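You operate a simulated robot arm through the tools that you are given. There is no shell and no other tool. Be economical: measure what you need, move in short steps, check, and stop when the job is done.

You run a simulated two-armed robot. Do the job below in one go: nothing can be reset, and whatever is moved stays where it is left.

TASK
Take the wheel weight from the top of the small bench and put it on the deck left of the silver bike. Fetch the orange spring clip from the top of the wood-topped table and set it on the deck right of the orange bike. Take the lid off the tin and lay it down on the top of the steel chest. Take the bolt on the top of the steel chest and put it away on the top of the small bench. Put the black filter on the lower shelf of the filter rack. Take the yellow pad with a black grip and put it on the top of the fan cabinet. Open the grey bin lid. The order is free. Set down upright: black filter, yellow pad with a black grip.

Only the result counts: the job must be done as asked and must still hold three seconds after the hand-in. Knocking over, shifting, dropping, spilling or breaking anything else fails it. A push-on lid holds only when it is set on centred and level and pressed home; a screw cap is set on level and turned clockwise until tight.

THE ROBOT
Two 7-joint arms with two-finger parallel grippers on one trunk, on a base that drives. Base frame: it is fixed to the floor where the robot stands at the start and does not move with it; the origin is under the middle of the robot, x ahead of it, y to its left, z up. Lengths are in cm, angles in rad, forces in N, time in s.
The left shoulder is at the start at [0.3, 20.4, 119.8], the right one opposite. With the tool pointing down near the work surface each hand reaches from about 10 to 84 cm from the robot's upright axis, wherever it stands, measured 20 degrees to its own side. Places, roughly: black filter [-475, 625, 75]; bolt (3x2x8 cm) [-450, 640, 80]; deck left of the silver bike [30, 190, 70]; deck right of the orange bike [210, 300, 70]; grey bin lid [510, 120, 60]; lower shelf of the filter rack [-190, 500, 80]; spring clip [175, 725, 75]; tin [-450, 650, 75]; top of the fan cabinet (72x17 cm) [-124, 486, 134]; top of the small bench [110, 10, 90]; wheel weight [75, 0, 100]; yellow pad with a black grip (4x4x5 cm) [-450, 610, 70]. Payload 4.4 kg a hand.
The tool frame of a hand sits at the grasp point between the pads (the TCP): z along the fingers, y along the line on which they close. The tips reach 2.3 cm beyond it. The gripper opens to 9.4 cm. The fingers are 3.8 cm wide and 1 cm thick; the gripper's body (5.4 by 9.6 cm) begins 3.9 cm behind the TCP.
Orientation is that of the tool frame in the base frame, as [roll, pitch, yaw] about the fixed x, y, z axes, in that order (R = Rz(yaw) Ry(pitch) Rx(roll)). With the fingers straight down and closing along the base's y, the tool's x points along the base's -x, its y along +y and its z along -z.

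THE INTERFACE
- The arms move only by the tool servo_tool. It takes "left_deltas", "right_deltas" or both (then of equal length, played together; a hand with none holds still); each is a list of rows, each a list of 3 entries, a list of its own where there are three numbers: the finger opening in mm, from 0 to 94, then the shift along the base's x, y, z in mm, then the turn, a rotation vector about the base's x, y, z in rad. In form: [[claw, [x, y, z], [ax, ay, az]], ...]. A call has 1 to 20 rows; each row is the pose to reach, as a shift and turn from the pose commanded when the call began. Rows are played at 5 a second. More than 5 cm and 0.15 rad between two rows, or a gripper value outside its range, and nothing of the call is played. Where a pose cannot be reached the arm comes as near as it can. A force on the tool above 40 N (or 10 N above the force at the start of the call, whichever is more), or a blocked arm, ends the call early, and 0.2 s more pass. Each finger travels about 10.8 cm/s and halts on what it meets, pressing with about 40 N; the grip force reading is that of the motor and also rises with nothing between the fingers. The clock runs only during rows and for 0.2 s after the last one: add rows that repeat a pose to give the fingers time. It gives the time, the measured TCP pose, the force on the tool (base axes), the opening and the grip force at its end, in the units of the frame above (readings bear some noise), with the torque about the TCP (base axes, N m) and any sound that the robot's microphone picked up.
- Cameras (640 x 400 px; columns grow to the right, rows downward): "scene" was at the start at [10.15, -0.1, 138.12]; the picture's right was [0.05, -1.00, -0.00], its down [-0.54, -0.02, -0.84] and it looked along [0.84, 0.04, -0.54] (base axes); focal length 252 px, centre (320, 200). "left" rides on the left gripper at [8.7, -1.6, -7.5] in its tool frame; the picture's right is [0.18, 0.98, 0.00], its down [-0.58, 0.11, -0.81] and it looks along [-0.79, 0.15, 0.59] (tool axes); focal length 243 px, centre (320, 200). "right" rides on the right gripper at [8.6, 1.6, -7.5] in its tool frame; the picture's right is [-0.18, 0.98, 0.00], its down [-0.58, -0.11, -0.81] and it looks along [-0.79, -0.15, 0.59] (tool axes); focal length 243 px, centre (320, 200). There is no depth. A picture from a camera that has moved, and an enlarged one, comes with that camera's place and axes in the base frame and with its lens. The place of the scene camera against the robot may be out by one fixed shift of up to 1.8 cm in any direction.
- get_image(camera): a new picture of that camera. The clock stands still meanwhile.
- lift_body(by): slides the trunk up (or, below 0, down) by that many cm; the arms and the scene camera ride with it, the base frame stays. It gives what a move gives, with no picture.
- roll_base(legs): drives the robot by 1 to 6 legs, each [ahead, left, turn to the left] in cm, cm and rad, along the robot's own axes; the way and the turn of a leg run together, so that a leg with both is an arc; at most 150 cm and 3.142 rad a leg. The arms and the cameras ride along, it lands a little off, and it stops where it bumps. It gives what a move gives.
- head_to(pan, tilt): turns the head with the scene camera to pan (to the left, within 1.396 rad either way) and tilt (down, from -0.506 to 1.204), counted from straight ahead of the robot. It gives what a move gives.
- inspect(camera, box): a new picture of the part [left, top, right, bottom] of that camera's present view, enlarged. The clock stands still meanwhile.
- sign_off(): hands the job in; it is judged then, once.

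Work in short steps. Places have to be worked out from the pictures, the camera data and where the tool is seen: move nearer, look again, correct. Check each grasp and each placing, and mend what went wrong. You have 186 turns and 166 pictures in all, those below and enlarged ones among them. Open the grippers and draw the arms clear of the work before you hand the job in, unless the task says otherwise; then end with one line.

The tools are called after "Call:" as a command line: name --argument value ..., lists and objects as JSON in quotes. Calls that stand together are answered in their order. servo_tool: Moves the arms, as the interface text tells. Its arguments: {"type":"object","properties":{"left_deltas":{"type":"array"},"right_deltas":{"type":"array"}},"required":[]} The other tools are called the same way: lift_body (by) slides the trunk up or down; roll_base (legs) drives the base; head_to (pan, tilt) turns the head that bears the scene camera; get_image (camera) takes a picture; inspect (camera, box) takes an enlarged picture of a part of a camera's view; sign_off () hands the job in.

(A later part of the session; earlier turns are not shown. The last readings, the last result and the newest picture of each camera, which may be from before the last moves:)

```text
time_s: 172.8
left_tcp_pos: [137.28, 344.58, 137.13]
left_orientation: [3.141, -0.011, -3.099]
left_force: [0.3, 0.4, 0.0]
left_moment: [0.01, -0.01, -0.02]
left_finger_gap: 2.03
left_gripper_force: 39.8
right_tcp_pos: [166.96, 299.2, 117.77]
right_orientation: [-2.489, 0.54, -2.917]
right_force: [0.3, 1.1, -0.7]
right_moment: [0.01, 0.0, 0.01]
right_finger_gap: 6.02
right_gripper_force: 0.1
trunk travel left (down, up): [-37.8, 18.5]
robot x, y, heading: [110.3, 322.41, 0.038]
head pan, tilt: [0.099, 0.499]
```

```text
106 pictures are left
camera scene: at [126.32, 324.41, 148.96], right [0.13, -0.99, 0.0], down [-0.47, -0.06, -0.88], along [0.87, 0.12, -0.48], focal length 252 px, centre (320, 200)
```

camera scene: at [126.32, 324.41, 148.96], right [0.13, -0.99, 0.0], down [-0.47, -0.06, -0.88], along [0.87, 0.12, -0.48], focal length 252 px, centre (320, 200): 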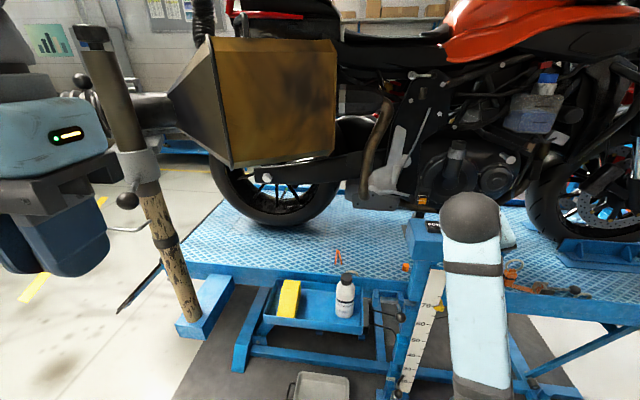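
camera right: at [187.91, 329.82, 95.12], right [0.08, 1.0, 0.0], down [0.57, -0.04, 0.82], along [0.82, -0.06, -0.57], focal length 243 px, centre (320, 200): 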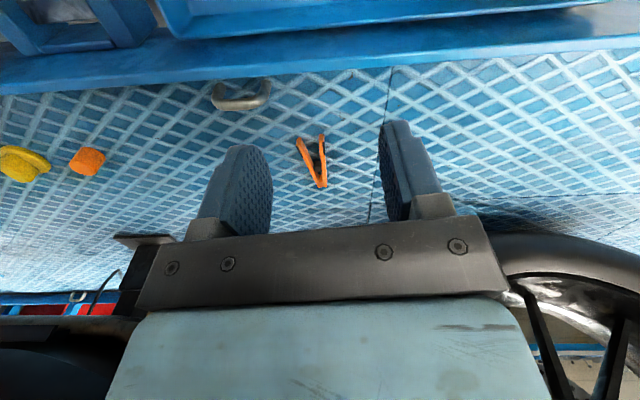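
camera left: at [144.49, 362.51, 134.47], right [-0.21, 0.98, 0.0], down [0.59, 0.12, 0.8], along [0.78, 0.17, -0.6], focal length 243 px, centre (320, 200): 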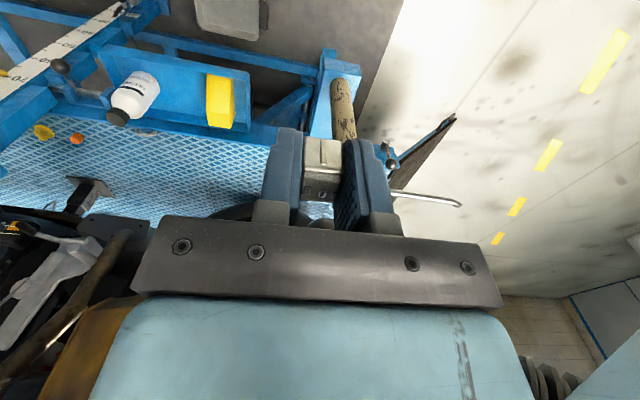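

I turned the wrong way; the wrist is tilted. I rotate it back level in small steps while drawing back.

Call:
servo_tool --right_deltas '[[60, [0, 0, 10], [0.1, 0.085, -0.02]], [60, [0, 0, 20], [0.2, 0.17, -0.04]], [60, [0, 0, 30], [0.3, 0.255, -0.06]], [60, [0, 0, 40], [0.4, 0.34, -0.08]], [60, [0, 0, 50], [0.5, 0.425, -0.1]], [60, [0, 0, 60], [0.6, 0.51, -0.12]]]'

```text
time_s: 174.2
left_tcp_pos: [137.49, 344.79, 136.99]
left_orientation: [3.14, -0.011, -3.099]
left_force: [1.1, 0.0, 0.5]
left_moment: [0.01, 0.0, 0.01]
left_finger_gap: 2.05
left_gripper_force: 39.6
right_tcp_pos: [181.25, 291.73, 113.37]
right_orientation: [3.139, 0.049, 3.041]
right_force: [-0.4, -0.1, -0.3]
right_moment: [-0.02, -0.01, 0.01]
right_finger_gap: 5.99
right_gripper_force: 0.1
right hand out of reach, approached as far as the arm can: row 2, 3, 4, 5, 6
trunk travel left (down, up): [-37.8, 18.5]
robot x, y, heading: [110.04, 323.14, 0.033]
head pan, tilt: [0.099, 0.499]
```

Now level, at an extended pose. I pull back toward the right shoulder with small steps.

Call:
servo_tool --right_deltas '[[60, [-20, 0, 20], [0, 0, 0]], [60, [-40, -5, 40], [0, 0, 0]], [60, [-60, -10, 60], [0, 0, 0]], [60, [-80, -15, 80], [0, 0, 0]], [60, [-110, -15, 90], [0, 0, 0]], [60, [-140, -15, 100], [0, 0, 0]], [60, [-170, -15, 100], [0, 0, 0]]]'

Call:
head_to --pan -0.5 --tilt 0.6

Call:
get_image --camera "scene"

```text
time_s: 175.8
left_tcp_pos: [137.3, 344.61, 137.04]
left_orientation: [3.139, -0.011, -3.098]
left_force: [-0.5, -0.2, 0.0]
left_moment: [-0.02, 0.01, 0.0]
left_finger_gap: 2.05
left_gripper_force: 39.7
right_tcp_pos: [171.36, 279.3, 120.12]
right_orientation: [-3.141, 0.047, 3.036]
right_force: [-1.4, -0.1, -0.3]
right_moment: [-0.02, 0.03, 0.0]
right_finger_gap: 6.0
right_gripper_force: 0.1
right hand out of reach, approached as far as the arm can: row 1, 2, 3, 4, 5, 6, 7
trunk travel left (down, up): [-37.8, 18.5]
robot x, y, heading: [110.05, 322.41, 0.036]
head pan, tilt: [0.099, 0.499]
```

```text
time_s: 176.8
left_tcp_pos: [137.42, 344.6, 137.09]
left_orientation: [3.139, -0.01, -3.097]
left_force: [-0.6, 0.5, -0.4]
left_moment: [0.04, -0.02, -0.01]
left_finger_gap: 2.06
left_gripper_force: 40.3
right_tcp_pos: [171.37, 279.41, 120.06]
right_orientation: [3.141, 0.049, 3.038]
right_force: [0.0, 0.4, 0.0]
right_moment: [0.05, 0.0, -0.03]
right_finger_gap: 5.99
right_gripper_force: 0.1
trunk travel left (down, up): [-37.8, 18.5]
robot x, y, heading: [110.32, 323.02, 0.031]
head pan, tilt: [-0.499, 0.6]
```

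```text
105 pictures are left
camera scene: at [125.25, 319.25, 148.05], right [-0.45, -0.89, 0.0], down [-0.51, 0.25, -0.83], along [0.74, -0.37, -0.56], focal length 252 px, centre (320, 200)
```

scene: 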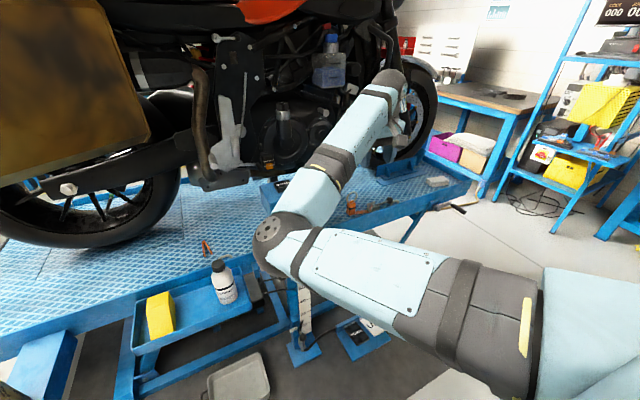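

The elbow has folded to the inside. I stretch the arm and swing the hand out to the right side to let the elbow unfold, then see where it goes.

Call:
servo_tool --right_deltas '[[60, [10, -40, 10], [0, 0, 0]], [60, [10, -80, 20], [0, 0, 0]], [60, [0, -120, 30], [0, 0, 0]], [60, [-20, -160, 40], [0, 0, 0]], [60, [-40, -200, 50], [0, 0, 0]], [60, [-70, -235, 60], [0, 0, -0.1]], [60, [-105, -265, 70], [0, 0, -0.2]], [60, [-140, -290, 80], [0, 0, -0.3]], [60, [-180, -310, 90], [0, 0, -0.4]]]'

Call:
head_to --pan -0.9 --tilt 0.5

Call:
get_image --camera "scene"

```text
time_s: 178.8
left_tcp_pos: [137.34, 344.39, 137.14]
left_orientation: [3.138, -0.01, -3.097]
left_force: [0.5, -0.3, 0.1]
left_moment: [0.0, -0.04, -0.02]
left_finger_gap: 2.04
left_gripper_force: 40.1
right_tcp_pos: [153.14, 248.42, 128.82]
right_orientation: [3.141, 0.046, 2.634]
right_force: [0.1, -0.1, 0.6]
right_moment: [-0.04, -0.01, -0.03]
right_finger_gap: 5.99
right_gripper_force: 0.0
trunk travel left (down, up): [-37.8, 18.5]
robot x, y, heading: [109.86, 322.46, 0.034]
head pan, tilt: [-0.499, 0.6]
```

```text
time_s: 179.6
left_tcp_pos: [137.21, 344.58, 136.91]
left_orientation: [3.139, -0.01, -3.099]
left_force: [-0.5, 0.3, 0.2]
left_moment: [-0.01, 0.04, 0.0]
left_finger_gap: 2.01
left_gripper_force: 40.5
right_tcp_pos: [153.25, 248.54, 128.87]
right_orientation: [-3.141, 0.047, 2.636]
right_force: [0.0, 0.8, -0.8]
right_moment: [-0.01, -0.01, 0.02]
right_finger_gap: 6.0
right_gripper_force: 0.0
trunk travel left (down, up): [-37.8, 18.5]
robot x, y, heading: [110.11, 322.73, 0.03]
head pan, tilt: [-0.901, 0.499]
```

```text
104 pictures are left
camera scene: at [123.25, 316.29, 148.95], right [-0.76, -0.65, 0.0], down [-0.31, 0.36, -0.88], along [0.57, -0.67, -0.48], focal length 252 px, centre (320, 200)
```

scene: 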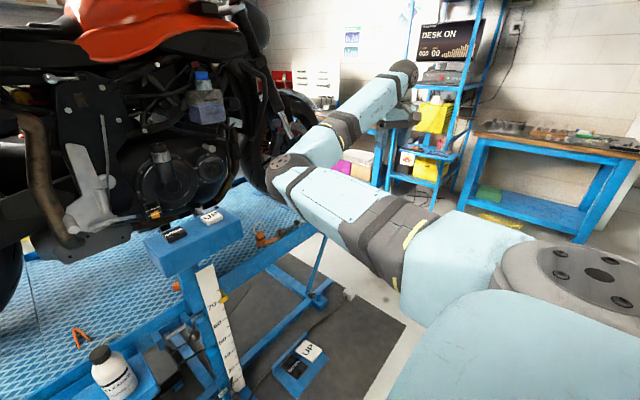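

The elbow is forward of the line to the hand. If I raise the hand high and sweep it back left across the front, the elbow should drop below and end on the outside. I back up a bit for room and do that.

Call:
roll_base --legs '[[-15, 0, 0]]'

Call:
servo_tool --right_deltas '[[60, [0, 0, 45], [0, 0, 0]], [60, [0, 0, 90], [0, 0, 0]], [60, [0, 0, 135], [0, 0, 0]], [60, [0, 0, 180], [0, 0, 0]], [60, [0, 0, 225], [0, 0, 0]], [60, [0, 0, 270], [0, 0, 0]], [60, [10, 40, 270], [0, 0, 0.05]], [60, [20, 80, 270], [0, 0, 0.1]], [60, [30, 120, 270], [0, 0, 0.15]], [60, [40, 160, 270], [0, 0, 0.2]], [60, [50, 200, 270], [0, 0, 0.25]], [60, [50, 245, 270], [0, 0, 0.3]], [60, [50, 290, 270], [0, 0, 0.35]], [60, [50, 330, 270], [0, 0, 0.4]], [60, [50, 370, 270], [0, 0, 0.45]]]'

Call:
head_to --pan -0.6 --tilt 0.2

Call:
get_image --camera "scene"

```text
time_s: 181.0
left_tcp_pos: [122.19, 344.14, 137.08]
left_orientation: [3.14, -0.013, -3.097]
left_force: [0.0, -0.6, 0.0]
left_moment: [0.01, 0.01, 0.02]
left_finger_gap: 2.05
left_gripper_force: 39.7
right_tcp_pos: [138.27, 248.07, 128.8]
right_orientation: [3.141, 0.047, 2.639]
right_force: [0.7, 0.3, 0.1]
right_moment: [-0.03, -0.01, 0.0]
right_finger_gap: 6.0
right_gripper_force: 0.0
trunk travel left (down, up): [-37.8, 18.5]
robot x, y, heading: [94.95, 322.34, 0.039]
head pan, tilt: [-0.901, 0.499]
```

```text
time_s: 184.2
left_tcp_pos: [122.02, 344.26, 137.01]
left_orientation: [3.138, -0.011, -3.096]
left_force: [-0.5, 0.1, 0.5]
left_moment: [0.01, -0.04, 0.01]
left_finger_gap: 2.04
left_gripper_force: 40.2
right_tcp_pos: [145.88, 276.74, 156.67]
right_orientation: [3.135, 0.033, 3.073]
right_force: [0.0, 0.7, -0.1]
right_moment: [0.01, -0.01, 0.02]
right_finger_gap: 6.0
right_gripper_force: 0.0
right hand out of reach, approached as far as the arm can: row 13, 14, 15
trunk travel left (down, up): [-37.8, 18.5]
robot x, y, heading: [94.85, 322.53, 0.034]
head pan, tilt: [-0.901, 0.499]
```

```text
time_s: 185.0
left_tcp_pos: [122.13, 343.98, 137.0]
left_orientation: [3.14, -0.013, -3.094]
left_force: [0.4, 0.4, -0.2]
left_moment: [-0.01, -0.01, 0.01]
left_finger_gap: 2.03
left_gripper_force: 40.2
right_tcp_pos: [145.68, 276.53, 156.85]
right_orientation: [3.129, 0.039, 3.074]
right_force: [0.3, -0.4, -0.1]
right_moment: [0.0, -0.01, -0.04]
right_finger_gap: 5.99
right_gripper_force: 0.0
trunk travel left (down, up): [-37.8, 18.5]
robot x, y, heading: [94.83, 322.42, 0.032]
head pan, tilt: [-0.6, 0.201]
```

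```text
103 pictures are left
camera scene: at [109.95, 317.68, 151.72], right [-0.54, -0.84, 0.0], down [-0.17, 0.11, -0.98], along [0.83, -0.52, -0.2], focal length 252 px, centre (320, 200)
```

scene: 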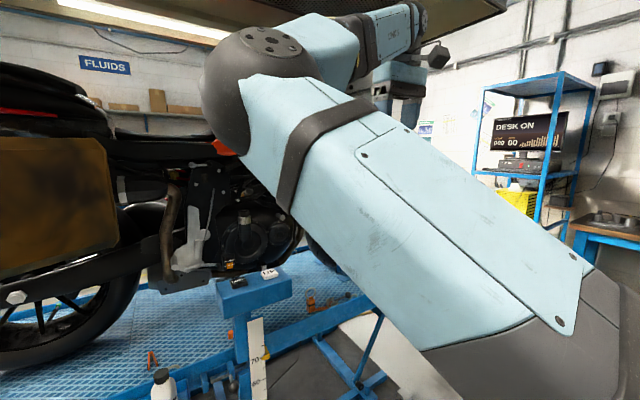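

The elbow likely flipped by passing through straight while moving right; I should stretch fully and then move left to flip it back. I first move into open floor and face down the aisle.

Call:
roll_base --legs '[[0, 95, 0], [0, 0, -1.6]]'

Call:
head_to --pan -0.3 --tilt 0.3

```text
time_s: 197.6
left_tcp_pos: [112.74, 390.02, 137.02]
left_orientation: [3.14, -0.013, 1.588]
left_force: [0.0, 0.2, 0.2]
left_moment: [-0.03, -0.04, -0.01]
left_finger_gap: 2.02
left_gripper_force: 40.6
right_tcp_pos: [44.39, 368.53, 157.12]
right_orientation: [3.127, 0.042, 1.474]
right_force: [0.5, -0.1, 0.0]
right_moment: [0.04, 0.0, 0.0]
right_finger_gap: 5.98
right_gripper_force: 0.0
trunk travel left (down, up): [-37.8, 18.5]
robot x, y, heading: [91.57, 417.79, -1.567]
head pan, tilt: [-0.6, 0.201]
```

```text
time_s: 198.4
left_tcp_pos: [112.64, 390.16, 136.98]
left_orientation: [3.138, -0.011, 1.59]
left_force: [0.1, 0.1, -0.8]
left_moment: [-0.01, -0.03, 0.01]
left_finger_gap: 2.03
left_gripper_force: 39.7
right_tcp_pos: [44.18, 368.55, 156.91]
right_orientation: [3.127, 0.044, 1.472]
right_force: [-0.5, -0.3, -1.0]
right_moment: [0.02, 0.02, -0.06]
right_finger_gap: 5.99
right_gripper_force: 0.0
trunk travel left (down, up): [-37.8, 18.5]
robot x, y, heading: [91.54, 417.73, -1.562]
head pan, tilt: [-0.3, 0.3]
```

I extend the right arm fully forward (−y) and lower it.

Call:
servo_tool --right_deltas '[[60, [5, -25, -33], [0, 0, 0]], [60, [10, -50, -66], [0, 0, 0]], [60, [15, -75, -99], [0, 0, 0]], [60, [20, -100, -132], [0, 0, 0]], [60, [30, -130, -165], [0, 0, 0]], [60, [40, -160, -198], [0, 0, 0]], [60, [50, -190, -230], [0, 0, 0]], [60, [60, -220, -260], [0, 0, 0]], [60, [70, -250, -285], [0, 0, 0]], [60, [90, -290, -300], [0, 0, 0]], [60, [110, -330, -300], [0, 0, 0]], [60, [130, -370, -300], [0, 0, 0]], [60, [150, -410, -300], [0, 0, 0]], [60, [190, -430, -300], [0, 0, 0]], [60, [230, -440, -300], [0, 0, 0]], [60, [270, -450, -300], [0, 0, 0]], [60, [310, -450, -300], [0, 0, 0]], [60, [350, -450, -300], [0, 0, 0]], [60, [390, -450, -300], [0, 0, 0]], [60, [430, -450, -300], [0, 0, 0]]]'

Call:
get_image --camera "scene"

```text
time_s: 202.6
left_tcp_pos: [112.78, 389.98, 137.09]
left_orientation: [3.141, -0.01, 1.587]
left_force: [-1.3, -0.9, 0.7]
left_moment: [-0.02, 0.01, 0.02]
left_finger_gap: 2.05
left_gripper_force: 40.0
right_tcp_pos: [82.55, 333.34, 127.47]
right_orientation: [3.129, 0.046, 1.475]
right_force: [2.2, 0.8, -0.6]
right_moment: [-0.03, 0.1, 0.01]
right_finger_gap: 6.0
right_gripper_force: 0.0
right hand out of reach, approached as far as the arm can: row 13, 14, 15, 16, 17, 18, 19, 20
trunk travel left (down, up): [-37.8, 18.5]
robot x, y, heading: [91.66, 417.61, -1.566]
head pan, tilt: [-0.3, 0.3]
```

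```text
102 pictures are left
camera scene: at [89.61, 402.46, 150.82], right [-0.96, 0.29, 0.0], down [0.08, 0.28, -0.96], along [-0.27, -0.92, -0.29], focal length 252 px, centre (320, 200)
```

scene: 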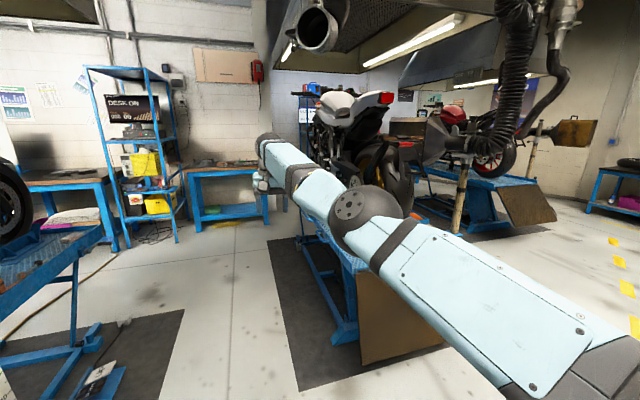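

The arm is straight. I now draw it back while moving left (+x).

Call:
servo_tool --right_deltas '[[60, [35, 10, 0], [0, 0, 0]], [60, [65, 30, 0], [0, 0, 0]], [60, [80, 60, 0], [0, 0, 0]], [60, [80, 95, 0], [0, 0, 0]], [60, [60, 125, 0], [0, 0, 0]], [60, [40, 155, 0], [0, 0, 0]], [60, [20, 185, 0], [0, 0, 0]], [60, [5, 215, 0], [0, 0, 0]]]'

Call:
get_image --camera "scene"

```text
time_s: 204.4
left_tcp_pos: [112.51, 389.98, 137.02]
left_orientation: [3.141, -0.012, 1.588]
left_force: [-0.2, 0.0, -1.2]
left_moment: [-0.01, -0.01, -0.01]
left_finger_gap: 2.06
left_gripper_force: 40.3
right_tcp_pos: [90.34, 338.97, 125.41]
right_orientation: [3.128, 0.045, 1.473]
right_force: [-0.6, -1.0, -0.2]
right_moment: [0.02, -0.01, 0.0]
right_finger_gap: 5.98
right_gripper_force: 0.1
right hand out of reach, approached as far as the arm can: row 3, 4, 5, 6, 7, 8
trunk travel left (down, up): [-37.8, 18.5]
robot x, y, heading: [91.76, 417.79, -1.566]
head pan, tilt: [-0.3, 0.3]
```

```text
101 pictures are left
camera scene: at [89.35, 402.35, 150.79], right [-0.96, 0.29, 0.0], down [0.09, 0.28, -0.96], along [-0.27, -0.91, -0.3], focal length 252 px, centre (320, 200)
```

scene: 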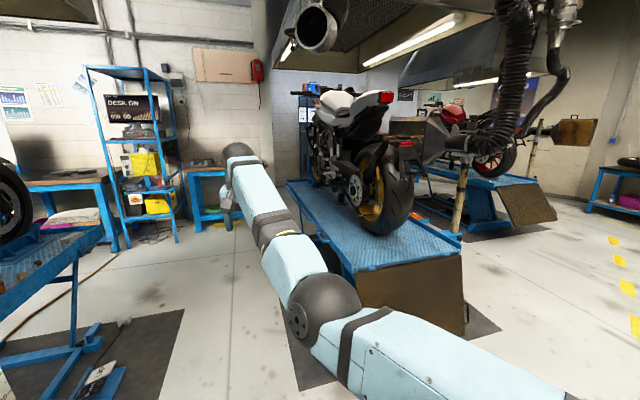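

Still limited; probably a wrist roll limit. I test retracting while turning the tool's yaw one way.

Call:
servo_tool --right_deltas '[[60, [0, 10, 0], [0, 0, 0.14]], [60, [0, 20, 0], [0, 0, 0.28]], [60, [0, 30, 0], [0, 0, 0.42]], [60, [0, 45, 0], [0, 0, 0.56]], [60, [0, 60, 0], [0, 0, 0.7]], [60, [0, 80, 0], [0, 0, 0.7]], [60, [0, 100, 0], [0, 0, 0.7]]]'

Call:
get_image --camera "scene"

```text
time_s: 206.0
left_tcp_pos: [112.73, 390.09, 137.04]
left_orientation: [3.139, -0.013, 1.59]
left_force: [0.3, 0.0, 0.5]
left_moment: [0.0, 0.01, 0.0]
left_finger_gap: 2.03
left_gripper_force: 40.3
right_tcp_pos: [93.58, 340.12, 123.75]
right_orientation: [3.13, 0.045, 2.176]
right_force: [0.4, -0.3, 0.7]
right_moment: [0.02, -0.01, -0.02]
right_finger_gap: 5.99
right_gripper_force: 0.1
right hand out of reach, approached as far as the arm can: row 1, 2, 3, 4, 5, 6, 7
trunk travel left (down, up): [-37.8, 18.5]
robot x, y, heading: [91.76, 417.65, -1.562]
head pan, tilt: [-0.3, 0.3]
```

```text
100 pictures are left
camera scene: at [89.41, 402.38, 150.8], right [-0.96, 0.29, 0.0], down [0.08, 0.28, -0.96], along [-0.27, -0.92, -0.3], focal length 252 px, centre (320, 200)
```

scene: 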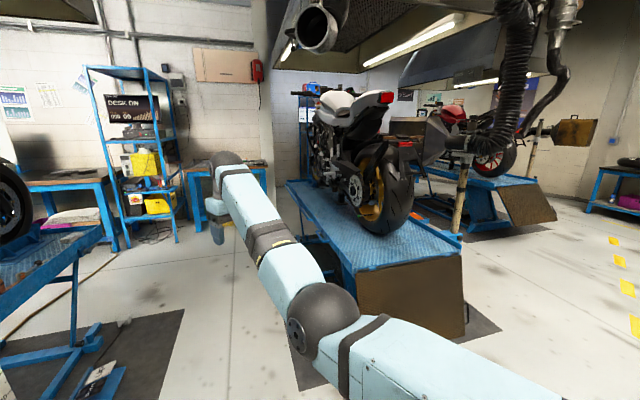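

The elbow bends only one way and its swivel went inward. I'll try an unwinding loop: hand out right, down low, then left close to the body, then forward. First, raise the trunk and go right.

Call:
lift_body --by 17

Call:
servo_tool --right_deltas '[[60, [-40, 5, -5], [0, 0, -0.05]], [60, [-80, 10, -10], [0, 0, -0.1]], [60, [-120, 15, -20], [0, 0, -0.15]], [60, [-160, 20, -30], [0, 0, -0.2]], [60, [-200, 30, -40], [0, 0, -0.25]], [60, [-240, 40, -50], [0, 0, -0.3]], [60, [-280, 50, -60], [0, 0, -0.35]], [60, [-320, 60, -70], [0, 0, -0.4]], [60, [-360, 80, -80], [0, 0, -0.45]], [60, [-400, 100, -90], [0, 0, -0.5]], [60, [-440, 120, -100], [0, 0, -0.55]], [60, [-475, 145, -115], [0, 0, -0.6]], [60, [-505, 175, -135], [0, 0, -0.65]], [60, [-530, 205, -160], [0, 0, -0.67]], [60, [-545, 235, -190], [0, 0, -0.67]], [60, [-550, 265, -220], [0, 0, -0.67]], [60, [-550, 295, -250], [0, 0, -0.67]], [60, [-550, 325, -280], [0, 0, -0.67]], [60, [-550, 360, -310], [0, 0, -0.67]], [60, [-550, 395, -330], [0, 0, -0.67]]]'

Call:
head_to --pan -0.8 --tilt 0.9

Call:
get_image --camera "scene"

```text
time_s: 207.9
left_tcp_pos: [112.67, 389.96, 154.08]
left_orientation: [3.14, -0.012, 1.588]
left_force: [-0.2, 0.0, -0.6]
left_moment: [0.03, 0.02, 0.03]
left_finger_gap: 2.05
left_gripper_force: 39.8
right_tcp_pos: [93.53, 340.24, 140.7]
right_orientation: [3.128, 0.044, 2.174]
right_force: [0.0, 0.1, 0.0]
right_moment: [-0.03, 0.0, -0.02]
right_finger_gap: 5.99
right_gripper_force: 0.1
trunk travel left (down, up): [-54.8, 1.5]
robot x, y, heading: [91.56, 418.2, -1.558]
head pan, tilt: [-0.3, 0.3]
```

```text
time_s: 212.2
left_tcp_pos: [112.58, 390.17, 154.01]
left_orientation: [3.138, -0.01, 1.59]
left_force: [-0.1, 0.1, 0.0]
left_moment: [-0.02, 0.0, 0.01]
left_finger_gap: 2.06
left_gripper_force: 40.0
right_tcp_pos: [37.99, 379.26, 108.76]
right_orientation: [3.14, 0.063, 1.498]
right_force: [-0.2, -0.4, -0.1]
right_moment: [-0.02, 0.03, 0.02]
right_finger_gap: 5.99
right_gripper_force: 0.1
right hand out of reach, approached as far as the arm can: row 1, 2, 3, 4, 5, 6, 7, 8, 9
trunk travel left (down, up): [-54.8, 1.5]
robot x, y, heading: [91.12, 418.07, -1.561]
head pan, tilt: [-0.3, 0.3]
```

```text
time_s: 213.2
left_tcp_pos: [112.7, 389.97, 153.98]
left_orientation: [3.14, -0.013, 1.589]
left_force: [0.1, -0.4, 0.1]
left_moment: [0.0, 0.01, 0.02]
left_finger_gap: 2.05
left_gripper_force: 40.3
right_tcp_pos: [38.03, 379.26, 108.81]
right_orientation: [-3.141, 0.058, 1.501]
right_force: [0.0, -0.1, -0.2]
right_moment: [-0.01, -0.04, 0.0]
right_finger_gap: 5.99
right_gripper_force: 0.2
trunk travel left (down, up): [-54.8, 1.5]
robot x, y, heading: [92.04, 417.76, -1.564]
head pan, tilt: [-0.799, 0.901]
```

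```text
99 pictures are left
camera scene: at [86.73, 406.01, 162.58], right [-0.7, 0.71, 0.0], down [0.56, 0.55, -0.62], along [-0.44, -0.44, -0.78], focal length 252 px, centre (320, 200)
```

scene: 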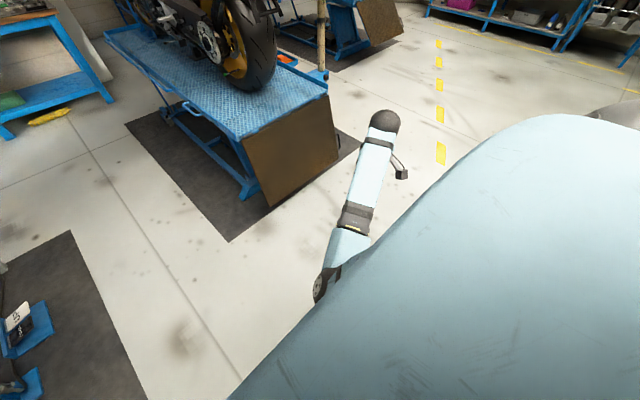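

The elbow is now forward and down, hand on the right. I continue: hand low and then left across close to the body.

Call:
servo_tool --right_deltas '[[60, [30, 10, -30], [0, 0, 0]], [60, [60, 20, -60], [0, 0, 0]], [60, [95, 30, -85], [0, 0, 0]], [60, [135, 35, -105], [0, 0, 0]], [60, [175, 35, -120], [0, 0, 0]], [60, [215, 30, -130], [0, 0, 0]], [60, [255, 20, -135], [0, 0, 0]], [60, [295, 10, -135], [0, 0, 0]], [60, [335, 0, -135], [0, 0, 0]], [60, [375, -10, -135], [0, 0, 0]], [60, [415, -20, -135], [0, 0, 0]], [60, [455, -35, -130], [0, 0, 0]], [60, [495, -50, -120], [0, 0, 0]]]'

Call:
head_to --pan -0.4 --tilt 1.1

Call:
get_image --camera "scene"

```text
time_s: 213.8
left_tcp_pos: [112.6, 389.98, 154.05]
left_orientation: [3.139, -0.012, 1.588]
left_force: [0.8, -0.3, 0.3]
left_moment: [0.04, 0.0, 0.0]
left_finger_gap: 2.02
left_gripper_force: 40.0
right_tcp_pos: [38.35, 374.51, 111.48]
right_orientation: [-3.048, 0.25, 1.477]
right_force: [-0.2, -0.9, 0.0]
right_moment: [0.02, 0.02, -0.01]
right_finger_gap: 6.0
right_gripper_force: 0.1
trunk travel left (down, up): [-54.8, 1.5]
robot x, y, heading: [91.63, 417.51, -1.561]
head pan, tilt: [-0.799, 0.901]
stopped in row 3 (right hand): the arm was blocked; the commanded pose is now the measured one
```

```text
time_s: 214.7
left_tcp_pos: [112.61, 390.11, 154.08]
left_orientation: [3.139, -0.012, 1.589]
left_force: [-0.2, 1.4, 0.5]
left_moment: [0.0, -0.04, 0.0]
left_finger_gap: 2.05
left_gripper_force: 40.1
right_tcp_pos: [38.3, 374.54, 111.34]
right_orientation: [-3.046, 0.251, 1.478]
right_force: [0.3, 0.8, 0.0]
right_moment: [-0.02, 0.0, -0.01]
right_finger_gap: 5.99
right_gripper_force: 0.0
trunk travel left (down, up): [-54.8, 1.5]
robot x, y, heading: [91.23, 417.44, -1.56]
head pan, tilt: [-0.4, 1.1]
```

```text
98 pictures are left
camera scene: at [89.66, 405.5, 161.19], right [-0.92, 0.38, 0.0], down [0.34, 0.82, -0.45], along [-0.17, -0.42, -0.89], focal length 252 px, centre (320, 200)
```

scene: 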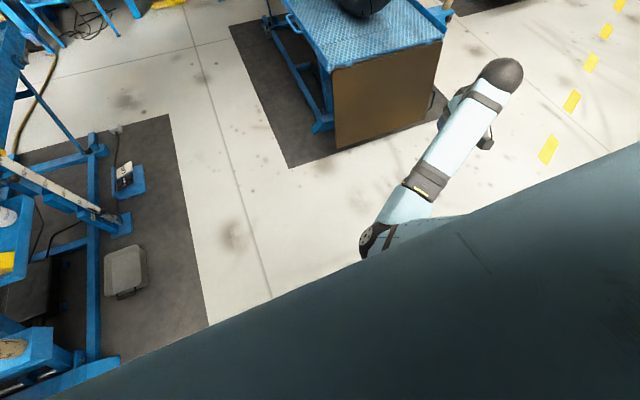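

I try another way: level the tool, then yaw it counter-clockwise a lot, so the wrist limit forces the forearm to swing around to the outside.

Call:
servo_tool --right_deltas '[[60, [10, -10, 5], [0.12, -0.04, 0]], [60, [20, -20, 10], [0.25, -0.09, 0]], [60, [30, -25, 10], [0.25, -0.09, 0.13]], [60, [40, -30, 10], [0.25, -0.09, 0.26]], [60, [50, -35, 10], [0.25, -0.09, 0.39]], [60, [60, -40, 10], [0.25, -0.09, 0.52]], [60, [70, -40, 10], [0.25, -0.09, 0.65]], [60, [80, -40, 10], [0.25, -0.09, 0.78]], [60, [90, -40, 10], [0.25, -0.09, 0.91]], [60, [100, -40, 10], [0.25, -0.09, 1.04]], [60, [110, -40, 10], [0.25, -0.09, 1.17]], [60, [120, -40, 10], [0.25, -0.09, 1.3]]]'

Call:
get_image --camera "scene"

```text
time_s: 217.5
left_tcp_pos: [112.59, 389.91, 154.04]
left_orientation: [3.141, -0.01, 1.588]
left_force: [-0.5, -0.6, -0.4]
left_moment: [-0.01, 0.0, 0.0]
left_finger_gap: 2.05
left_gripper_force: 39.3
right_tcp_pos: [42.84, 369.54, 111.81]
right_orientation: [3.086, 0.027, 2.697]
right_force: [0.1, 0.5, -0.6]
right_moment: [0.02, 0.02, 0.0]
right_finger_gap: 5.99
right_gripper_force: 0.1
right hand out of reach, approached as far as the arm can: row 9, 10, 11, 12
trunk travel left (down, up): [-54.8, 1.5]
robot x, y, heading: [91.3, 417.76, -1.561]
head pan, tilt: [-0.4, 1.1]
stopped in row 12 (right hand): the arm was blocked; the commanded pose is now the measured one
```

```text
97 pictures are left
camera scene: at [89.67, 405.49, 161.18], right [-0.92, 0.38, 0.0], down [0.34, 0.82, -0.45], along [-0.17, -0.42, -0.89], focal length 252 px, centre (320, 200)
```

scene: 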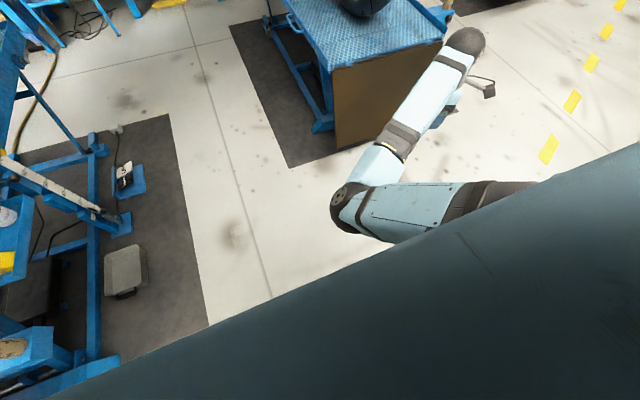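

That only moved the elbow forward. I will retrace the poses through which it flipped, in reverse: first a nearly straight level pose, then the tilted poses.

Call:
servo_tool --right_deltas '[[60, [20, -20, 20], [0, 0, -0.13]], [60, [40, -40, 40], [0, 0, -0.26]], [60, [60, -60, 60], [0, 0, -0.39]], [60, [80, -80, 80], [0, 0, -0.52]], [60, [100, -100, 100], [0, 0, -0.65]], [60, [120, -120, 120], [0, 0, -0.78]], [60, [140, -140, 140], [0, 0, -0.91]], [60, [160, -160, 160], [0, 0, -1.04]], [60, [180, -180, 180], [0, 0, -1.17]], [60, [180, -180, 180], [0, 0, -1.2]]]'

Call:
servo_tool --right_deltas '[[60, [5, 10, 0], [-0.08, 0.1, 0.02]], [60, [15, 25, 5], [-0.16, 0.2, 0.04]], [60, [25, 40, 10], [-0.25, 0.3, 0.06]], [60, [40, 55, 10], [-0.33, 0.4, 0.08]], [60, [55, 75, 10], [-0.42, 0.5, 0.1]], [60, [70, 90, 10], [-0.51, 0.6, 0.12]]]'

Call:
get_image --camera "scene"

```text
time_s: 219.7
left_tcp_pos: [112.7, 390.03, 153.97]
left_orientation: [3.138, -0.01, 1.588]
left_force: [0.1, -0.2, -0.1]
left_moment: [-0.02, -0.01, -0.01]
left_finger_gap: 2.05
left_gripper_force: 40.3
right_tcp_pos: [58.84, 347.86, 127.1]
right_orientation: [3.081, 0.032, 1.497]
right_force: [-0.3, -0.3, 0.4]
right_moment: [-0.02, -0.03, 0.03]
right_finger_gap: 6.0
right_gripper_force: 0.2
right hand out of reach, approached as far as the arm can: row 3, 4, 5, 6, 7, 8, 9, 10
trunk travel left (down, up): [-54.8, 1.5]
robot x, y, heading: [91.48, 417.62, -1.562]
head pan, tilt: [-0.4, 1.1]
```

```text
time_s: 221.1
left_tcp_pos: [112.64, 390.03, 154.01]
left_orientation: [3.141, -0.011, 1.588]
left_force: [-0.4, 0.5, -0.1]
left_moment: [0.03, -0.01, 0.0]
left_finger_gap: 2.02
left_gripper_force: 40.3
right_tcp_pos: [59.2, 355.6, 131.44]
right_orientation: [-2.402, 0.528, 1.8]
right_force: [0.0, 0.0, 0.8]
right_moment: [0.0, 0.0, 0.01]
right_finger_gap: 5.99
right_gripper_force: 0.1
trunk travel left (down, up): [-54.8, 1.5]
robot x, y, heading: [91.51, 417.95, -1.559]
head pan, tilt: [-0.4, 1.1]
stopped in row 6 (right hand): the arm was blocked; the commanded pose is now the measured one
```

```text
96 pictures are left
camera scene: at [89.69, 405.54, 161.19], right [-0.92, 0.38, 0.0], down [0.34, 0.82, -0.45], along [-0.17, -0.42, -0.89], focal length 252 px, centre (320, 200)
```

scene: 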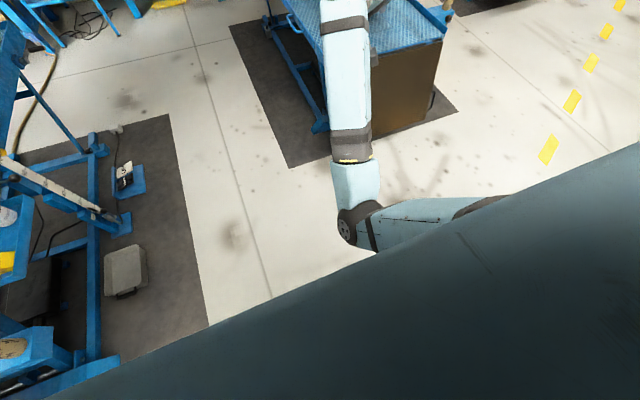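

The forearm swung as hoped. I continue along the reversed path: hand left and down with half the tilt undone.

Call:
servo_tool --right_deltas '[[60, [35, 5, -15], [0.04, -0.05, 0]], [60, [70, 10, -35], [0.08, -0.1, 0]], [60, [105, 20, -55], [0.12, -0.15, 0]], [60, [140, 30, -80], [0.16, -0.2, 0]], [60, [175, 40, -105], [0.2, -0.25, 0]], [60, [205, 50, -130], [0.25, -0.3, 0]], [60, [220, 55, -135], [0.25, -0.3, 0]]]'

Call:
get_image --camera "scene"

```text
time_s: 221.9
left_tcp_pos: [112.66, 390.08, 153.81]
left_orientation: [3.139, -0.009, 1.587]
left_force: [0.6, 0.8, -0.2]
left_moment: [0.03, 0.01, -0.01]
left_finger_gap: 2.03
left_gripper_force: 40.3
right_tcp_pos: [62.51, 355.4, 131.59]
right_orientation: [-2.425, 0.523, 1.714]
right_force: [0.0, 0.3, 0.5]
right_moment: [-0.02, 0.0, 0.02]
right_finger_gap: 6.0
right_gripper_force: 0.1
trunk travel left (down, up): [-54.8, 1.5]
robot x, y, heading: [91.53, 417.85, -1.562]
head pan, tilt: [-0.4, 1.1]
stopped in row 3 (right hand): the arm was blocked; the commanded pose is now the measured one
```

```text
95 pictures are left
camera scene: at [89.76, 405.47, 161.18], right [-0.92, 0.38, 0.0], down [0.34, 0.82, -0.45], along [-0.17, -0.42, -0.89], focal length 252 px, centre (320, 200)
```

scene: 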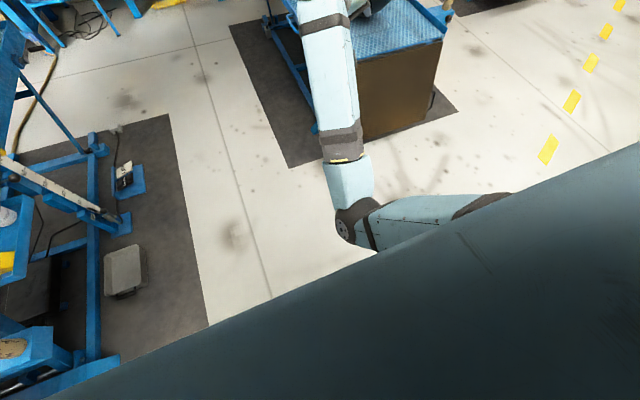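

It advances a bit each time before stopping. I push further with more tilt the same way, letting the wrist go further left.

Call:
servo_tool --right_deltas '[[60, [10, -5, 5], [-0.06, 0.08, 0]], [60, [20, -10, 10], [-0.12, 0.16, 0]], [60, [30, -15, 15], [-0.18, 0.24, 0]], [60, [45, -20, 20], [-0.24, 0.32, 0]], [60, [60, -25, 25], [-0.3, 0.4, 0]], [60, [80, -30, 25], [-0.36, 0.48, 0]], [60, [100, -30, 25], [-0.36, 0.48, 0]], [60, [120, -30, 25], [-0.36, 0.48, 0]]]'

Call:
get_image --camera "scene"

```text
time_s: 223.9
left_tcp_pos: [112.53, 390.06, 154.0]
left_orientation: [3.141, -0.012, 1.587]
left_force: [0.1, 0.0, -0.8]
left_moment: [0.06, 0.03, 0.0]
left_finger_gap: 2.04
left_gripper_force: 40.2
right_tcp_pos: [71.73, 351.85, 134.06]
right_orientation: [-1.646, 0.679, 2.151]
right_force: [0.3, 0.4, -0.3]
right_moment: [-0.02, 0.01, 0.0]
right_finger_gap: 6.0
right_gripper_force: 0.0
trunk travel left (down, up): [-54.8, 1.5]
robot x, y, heading: [91.68, 418.08, -1.56]
head pan, tilt: [-0.4, 1.1]
stopped in row 8 (right hand): the arm was blocked; the commanded pose is now the measured one
```

```text
94 pictures are left
camera scene: at [89.64, 405.49, 161.18], right [-0.92, 0.38, 0.0], down [0.34, 0.82, -0.45], along [-0.17, -0.42, -0.89], focal length 252 px, centre (320, 200)
```

scene: 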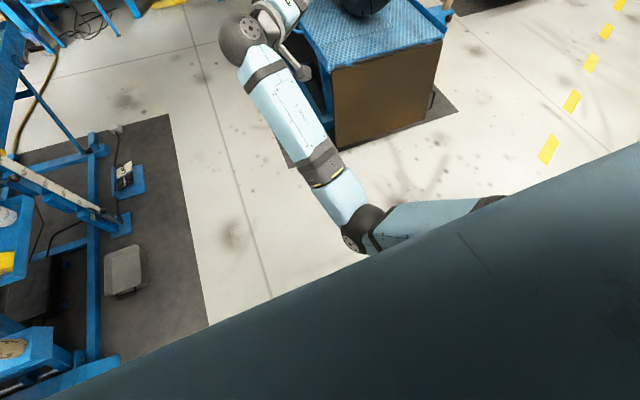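

The elbow is now straight below the arm and the wrist is left. I rotate the fingers back down about the wrist while carrying the wrist left.

Call:
servo_tool --right_deltas '[[60, [5, 3, -25], [0.07, -0.1, 0]], [60, [15, 7, -50], [0.14, -0.2, 0]], [60, [28, 12, -75], [0.21, -0.3, 0]], [60, [45, 18, -100], [0.28, -0.4, 0]], [60, [65, 25, -125], [0.35, -0.5, 0]], [60, [88, 33, -150], [0.42, -0.6, 0]], [60, [112, 42, -170], [0.49, -0.7, 0]], [60, [138, 50, -188], [0.56, -0.8, 0]], [60, [166, 58, -202], [0.63, -0.9, 0]], [60, [196, 65, -212], [0.7, -1.0, 0]], [60, [228, 70, -220], [0.77, -1.1, 0]], [60, [260, 75, -224], [0.84, -1.2, 0]]]'

Call:
get_image --camera "scene"

```text
time_s: 224.7
left_tcp_pos: [112.54, 389.93, 154.11]
left_orientation: [3.14, -0.01, 1.588]
left_force: [0.2, 0.1, 0.1]
left_moment: [0.0, -0.01, 0.0]
left_finger_gap: 2.03
left_gripper_force: 40.2
right_tcp_pos: [66.71, 351.71, 128.33]
right_orientation: [-1.874, 0.614, 1.927]
right_force: [0.2, -0.3, 0.6]
right_moment: [0.0, -0.01, 0.01]
right_finger_gap: 5.98
right_gripper_force: 0.1
trunk travel left (down, up): [-54.8, 1.5]
robot x, y, heading: [91.68, 417.94, -1.559]
head pan, tilt: [-0.4, 1.1]
stopped in row 3 (right hand): the arm was blocked; the commanded pose is now the measured one
```

```text
93 pictures are left
camera scene: at [89.63, 405.47, 161.18], right [-0.92, 0.38, 0.0], down [0.34, 0.82, -0.45], along [-0.17, -0.42, -0.89], focal length 252 px, centre (320, 200)
```

scene: 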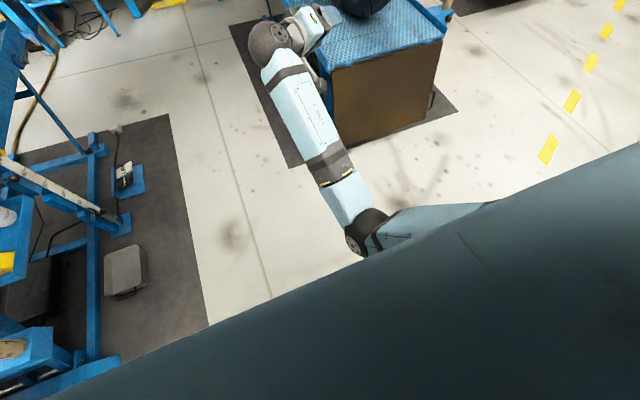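

Blocked again by something close. I try raising the hand while moving it left, fingers still sideways.

Call:
servo_tool --right_deltas '[[60, [20, 0, 30], [0, 0, 0]], [60, [40, 0, 60], [0, 0, 0]], [60, [60, 0, 90], [0, 0, 0]], [60, [90, 5, 110], [0, 0, 0]], [60, [125, 10, 120], [0, 0, 0]], [60, [160, 15, 125], [0, 0, 0]], [60, [195, 20, 125], [0, 0, 0]]]'

Call:
head_to --pan -0.2 --tilt 0.7

Call:
get_image --camera "scene"

```text
time_s: 226.5
left_tcp_pos: [112.53, 390.01, 154.03]
left_orientation: [3.14, -0.011, 1.589]
left_force: [0.4, 0.1, 0.3]
left_moment: [0.01, 0.01, 0.01]
left_finger_gap: 2.05
left_gripper_force: 40.1
right_tcp_pos: [82.18, 352.2, 139.36]
right_orientation: [-1.805, 0.595, 1.91]
right_force: [0.9, -0.1, 0.2]
right_moment: [0.03, -0.05, -0.02]
right_finger_gap: 5.98
right_gripper_force: 0.0
trunk travel left (down, up): [-54.8, 1.5]
robot x, y, heading: [91.76, 417.57, -1.561]
head pan, tilt: [-0.4, 1.1]
stopped in row 7 (right hand): the arm was blocked; the commanded pose is now the measured one
```

```text
time_s: 227.4
left_tcp_pos: [112.65, 390.02, 154.02]
left_orientation: [3.14, -0.01, 1.587]
left_force: [-0.6, -0.1, -0.4]
left_moment: [0.01, 0.0, 0.04]
left_finger_gap: 2.07
left_gripper_force: 40.3
right_tcp_pos: [82.25, 352.16, 139.29]
right_orientation: [-1.806, 0.591, 1.911]
right_force: [-0.2, -0.4, 0.7]
right_moment: [0.0, 0.02, -0.02]
right_finger_gap: 5.96
right_gripper_force: 0.0
trunk travel left (down, up): [-54.8, 1.5]
robot x, y, heading: [91.43, 417.81, -1.563]
head pan, tilt: [-0.201, 0.7]
```

```text
92 pictures are left
camera scene: at [90.44, 402.99, 164.18], right [-0.98, 0.19, 0.0], down [0.12, 0.63, -0.76], along [-0.15, -0.75, -0.64], focal length 252 px, centre (320, 200)
```

scene: 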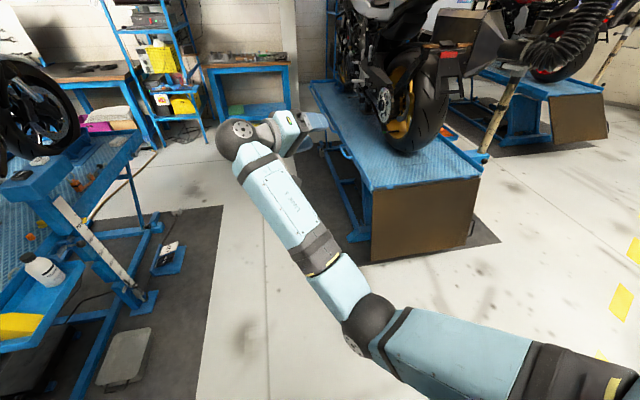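

The elbow now hangs slightly to the right side. I rotate the fingers down about the fixed wrist.

Call:
servo_tool --right_deltas '[[60, [6, 3, -28], [0.052, -0.1, 0]], [60, [15, 8, -55], [0.104, -0.2, 0]], [60, [27, 14, -80], [0.156, -0.3, 0]], [60, [41, 21, -104], [0.208, -0.4, 0]], [60, [58, 30, -126], [0.26, -0.5, 0]], [60, [77, 40, -145], [0.312, -0.6, 0]], [60, [98, 51, -162], [0.364, -0.7, 0]], [60, [120, 62, -177], [0.416, -0.8, 0]], [60, [144, 74, -188], [0.468, -0.9, 0]], [60, [168, 87, -196], [0.52, -1.0, 0]], [60, [193, 100, -200], [0.572, -1.1, 0]], [60, [218, 113, -203], [0.62, -1.2, 0]]]'

Call:
get_image --camera "scene"

```text
time_s: 230.2
left_tcp_pos: [112.62, 389.99, 154.1]
left_orientation: [3.139, -0.01, 1.588]
left_force: [-0.4, -0.2, -0.2]
left_moment: [-0.02, 0.0, 0.02]
left_finger_gap: 2.04
left_gripper_force: 40.4
right_tcp_pos: [98.86, 357.69, 114.12]
right_orientation: [-3.045, 0.064, 1.371]
right_force: [-0.5, 0.5, -0.6]
right_moment: [-0.01, 0.0, -0.01]
right_finger_gap: 6.01
right_gripper_force: 0.0
right hand out of reach, approached as far as the arm can: row 5, 6, 7, 8, 9, 10, 11, 12
trunk travel left (down, up): [-54.8, 1.5]
robot x, y, heading: [91.66, 417.97, -1.562]
head pan, tilt: [-0.201, 0.7]
stopped in row 12 (right hand): the arm was blocked; the commanded pose is now the measured one
```

```text
91 pictures are left
camera scene: at [90.38, 402.95, 164.18], right [-0.98, 0.19, 0.0], down [0.12, 0.63, -0.76], along [-0.15, -0.75, -0.64], focal length 252 px, centre (320, 200)
```

scene: 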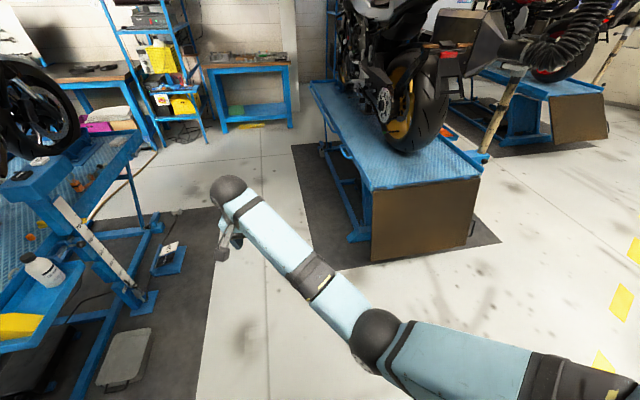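

The tool is level with the elbow on the outside. I draw the hand back toward the body.

Call:
servo_tool --right_deltas '[[60, [-15, 25, 25], [0, 0, 0.02]], [60, [-30, 50, 50], [0, 0, 0.04]], [60, [-50, 80, 75], [0, 0, 0.06]], [60, [-70, 110, 100], [0, 0, 0.08]], [60, [-90, 140, 120], [0, 0, 0.1]], [60, [-110, 170, 140], [0, 0, 0.12]], [60, [-130, 200, 155], [0, 0, 0.14]], [60, [-150, 220, 165], [0, 0, 0.16]], [60, [-170, 235, 170], [0, 0, 0.18]]]'

Call:
get_image --camera "scene"

```text
time_s: 232.2
left_tcp_pos: [112.53, 389.99, 154.08]
left_orientation: [3.138, -0.01, 1.589]
left_force: [0.8, -0.4, -0.3]
left_moment: [0.0, 0.01, -0.05]
left_finger_gap: 2.04
left_gripper_force: 40.0
right_tcp_pos: [82.02, 381.43, 131.35]
right_orientation: [-3.05, 0.063, 1.553]
right_force: [-0.5, -0.4, -0.7]
right_moment: [0.04, 0.0, 0.02]
right_finger_gap: 6.0
right_gripper_force: 0.1
trunk travel left (down, up): [-54.8, 1.5]
robot x, y, heading: [91.45, 417.67, -1.563]
head pan, tilt: [-0.201, 0.7]
```

```text
90 pictures are left
camera scene: at [90.32, 403.03, 164.19], right [-0.98, 0.19, 0.0], down [0.12, 0.63, -0.77], along [-0.15, -0.75, -0.64], focal length 252 px, centre (320, 200)
```

scene: 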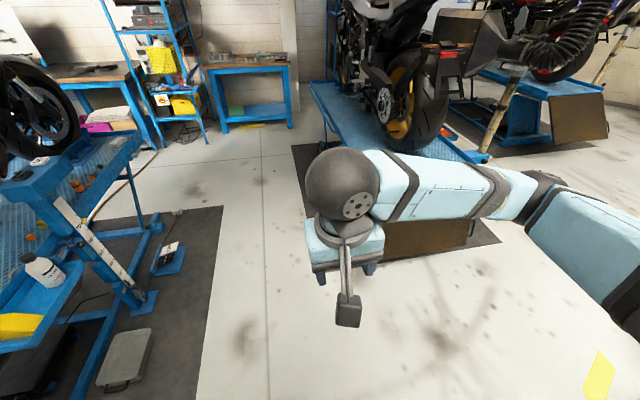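

The right arm is back to normal. Now I drive down the aisle to y≈205 and turn to face the silver bike's left side.

Call:
roll_base --legs '[[100, 8, 0], [110, 0, 0], [0, 0, -1.57]]'

Call:
head_to --pan 0 --tilt 0.7

Call:
get_image --camera "scene"

```text
time_s: 246.5
left_tcp_pos: [70.57, 185.94, 153.88]
left_orientation: [3.139, -0.012, 0.011]
left_force: [0.8, 0.4, 0.3]
left_moment: [0.0, 0.01, -0.01]
left_finger_gap: 2.01
left_gripper_force: 40.3
right_tcp_pos: [62.06, 216.55, 131.39]
right_orientation: [-3.049, 0.061, -0.023]
right_force: [-0.4, -0.1, 0.2]
right_moment: [-0.01, 0.01, -0.02]
right_finger_gap: 6.0
right_gripper_force: 0.0
trunk travel left (down, up): [-54.8, 1.5]
robot x, y, heading: [98.48, 207.06, -3.141]
head pan, tilt: [-0.201, 0.7]
```

```text
time_s: 247.2
left_tcp_pos: [70.58, 186.04, 154.02]
left_orientation: [3.139, -0.01, 0.013]
left_force: [-0.2, 0.5, 0.2]
left_moment: [0.02, 0.0, 0.01]
left_finger_gap: 2.02
left_gripper_force: 39.9
right_tcp_pos: [61.9, 216.56, 131.35]
right_orientation: [-3.049, 0.06, -0.023]
right_force: [-0.3, -0.2, 0.5]
right_moment: [0.01, 0.03, 0.0]
right_finger_gap: 6.0
right_gripper_force: 0.1
trunk travel left (down, up): [-54.8, 1.5]
robot x, y, heading: [98.59, 206.83, -3.138]
head pan, tilt: [0.0, 0.7]
```

```text
89 pictures are left
camera scene: at [83.76, 207.14, 164.18], right [0.0, 1.0, 0.0], down [0.64, 0.0, -0.76], along [-0.76, 0.0, -0.64], focal length 252 px, centre (320, 200)
```

scene: 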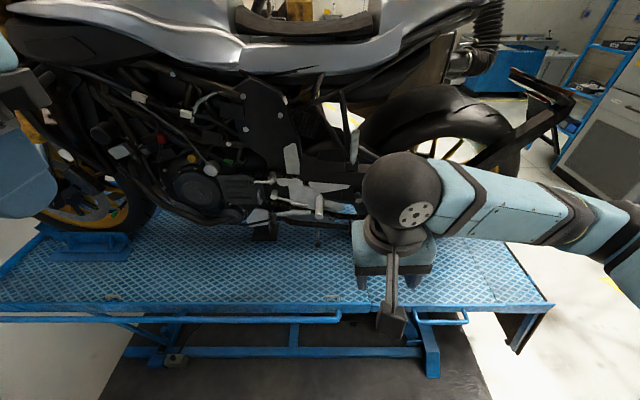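

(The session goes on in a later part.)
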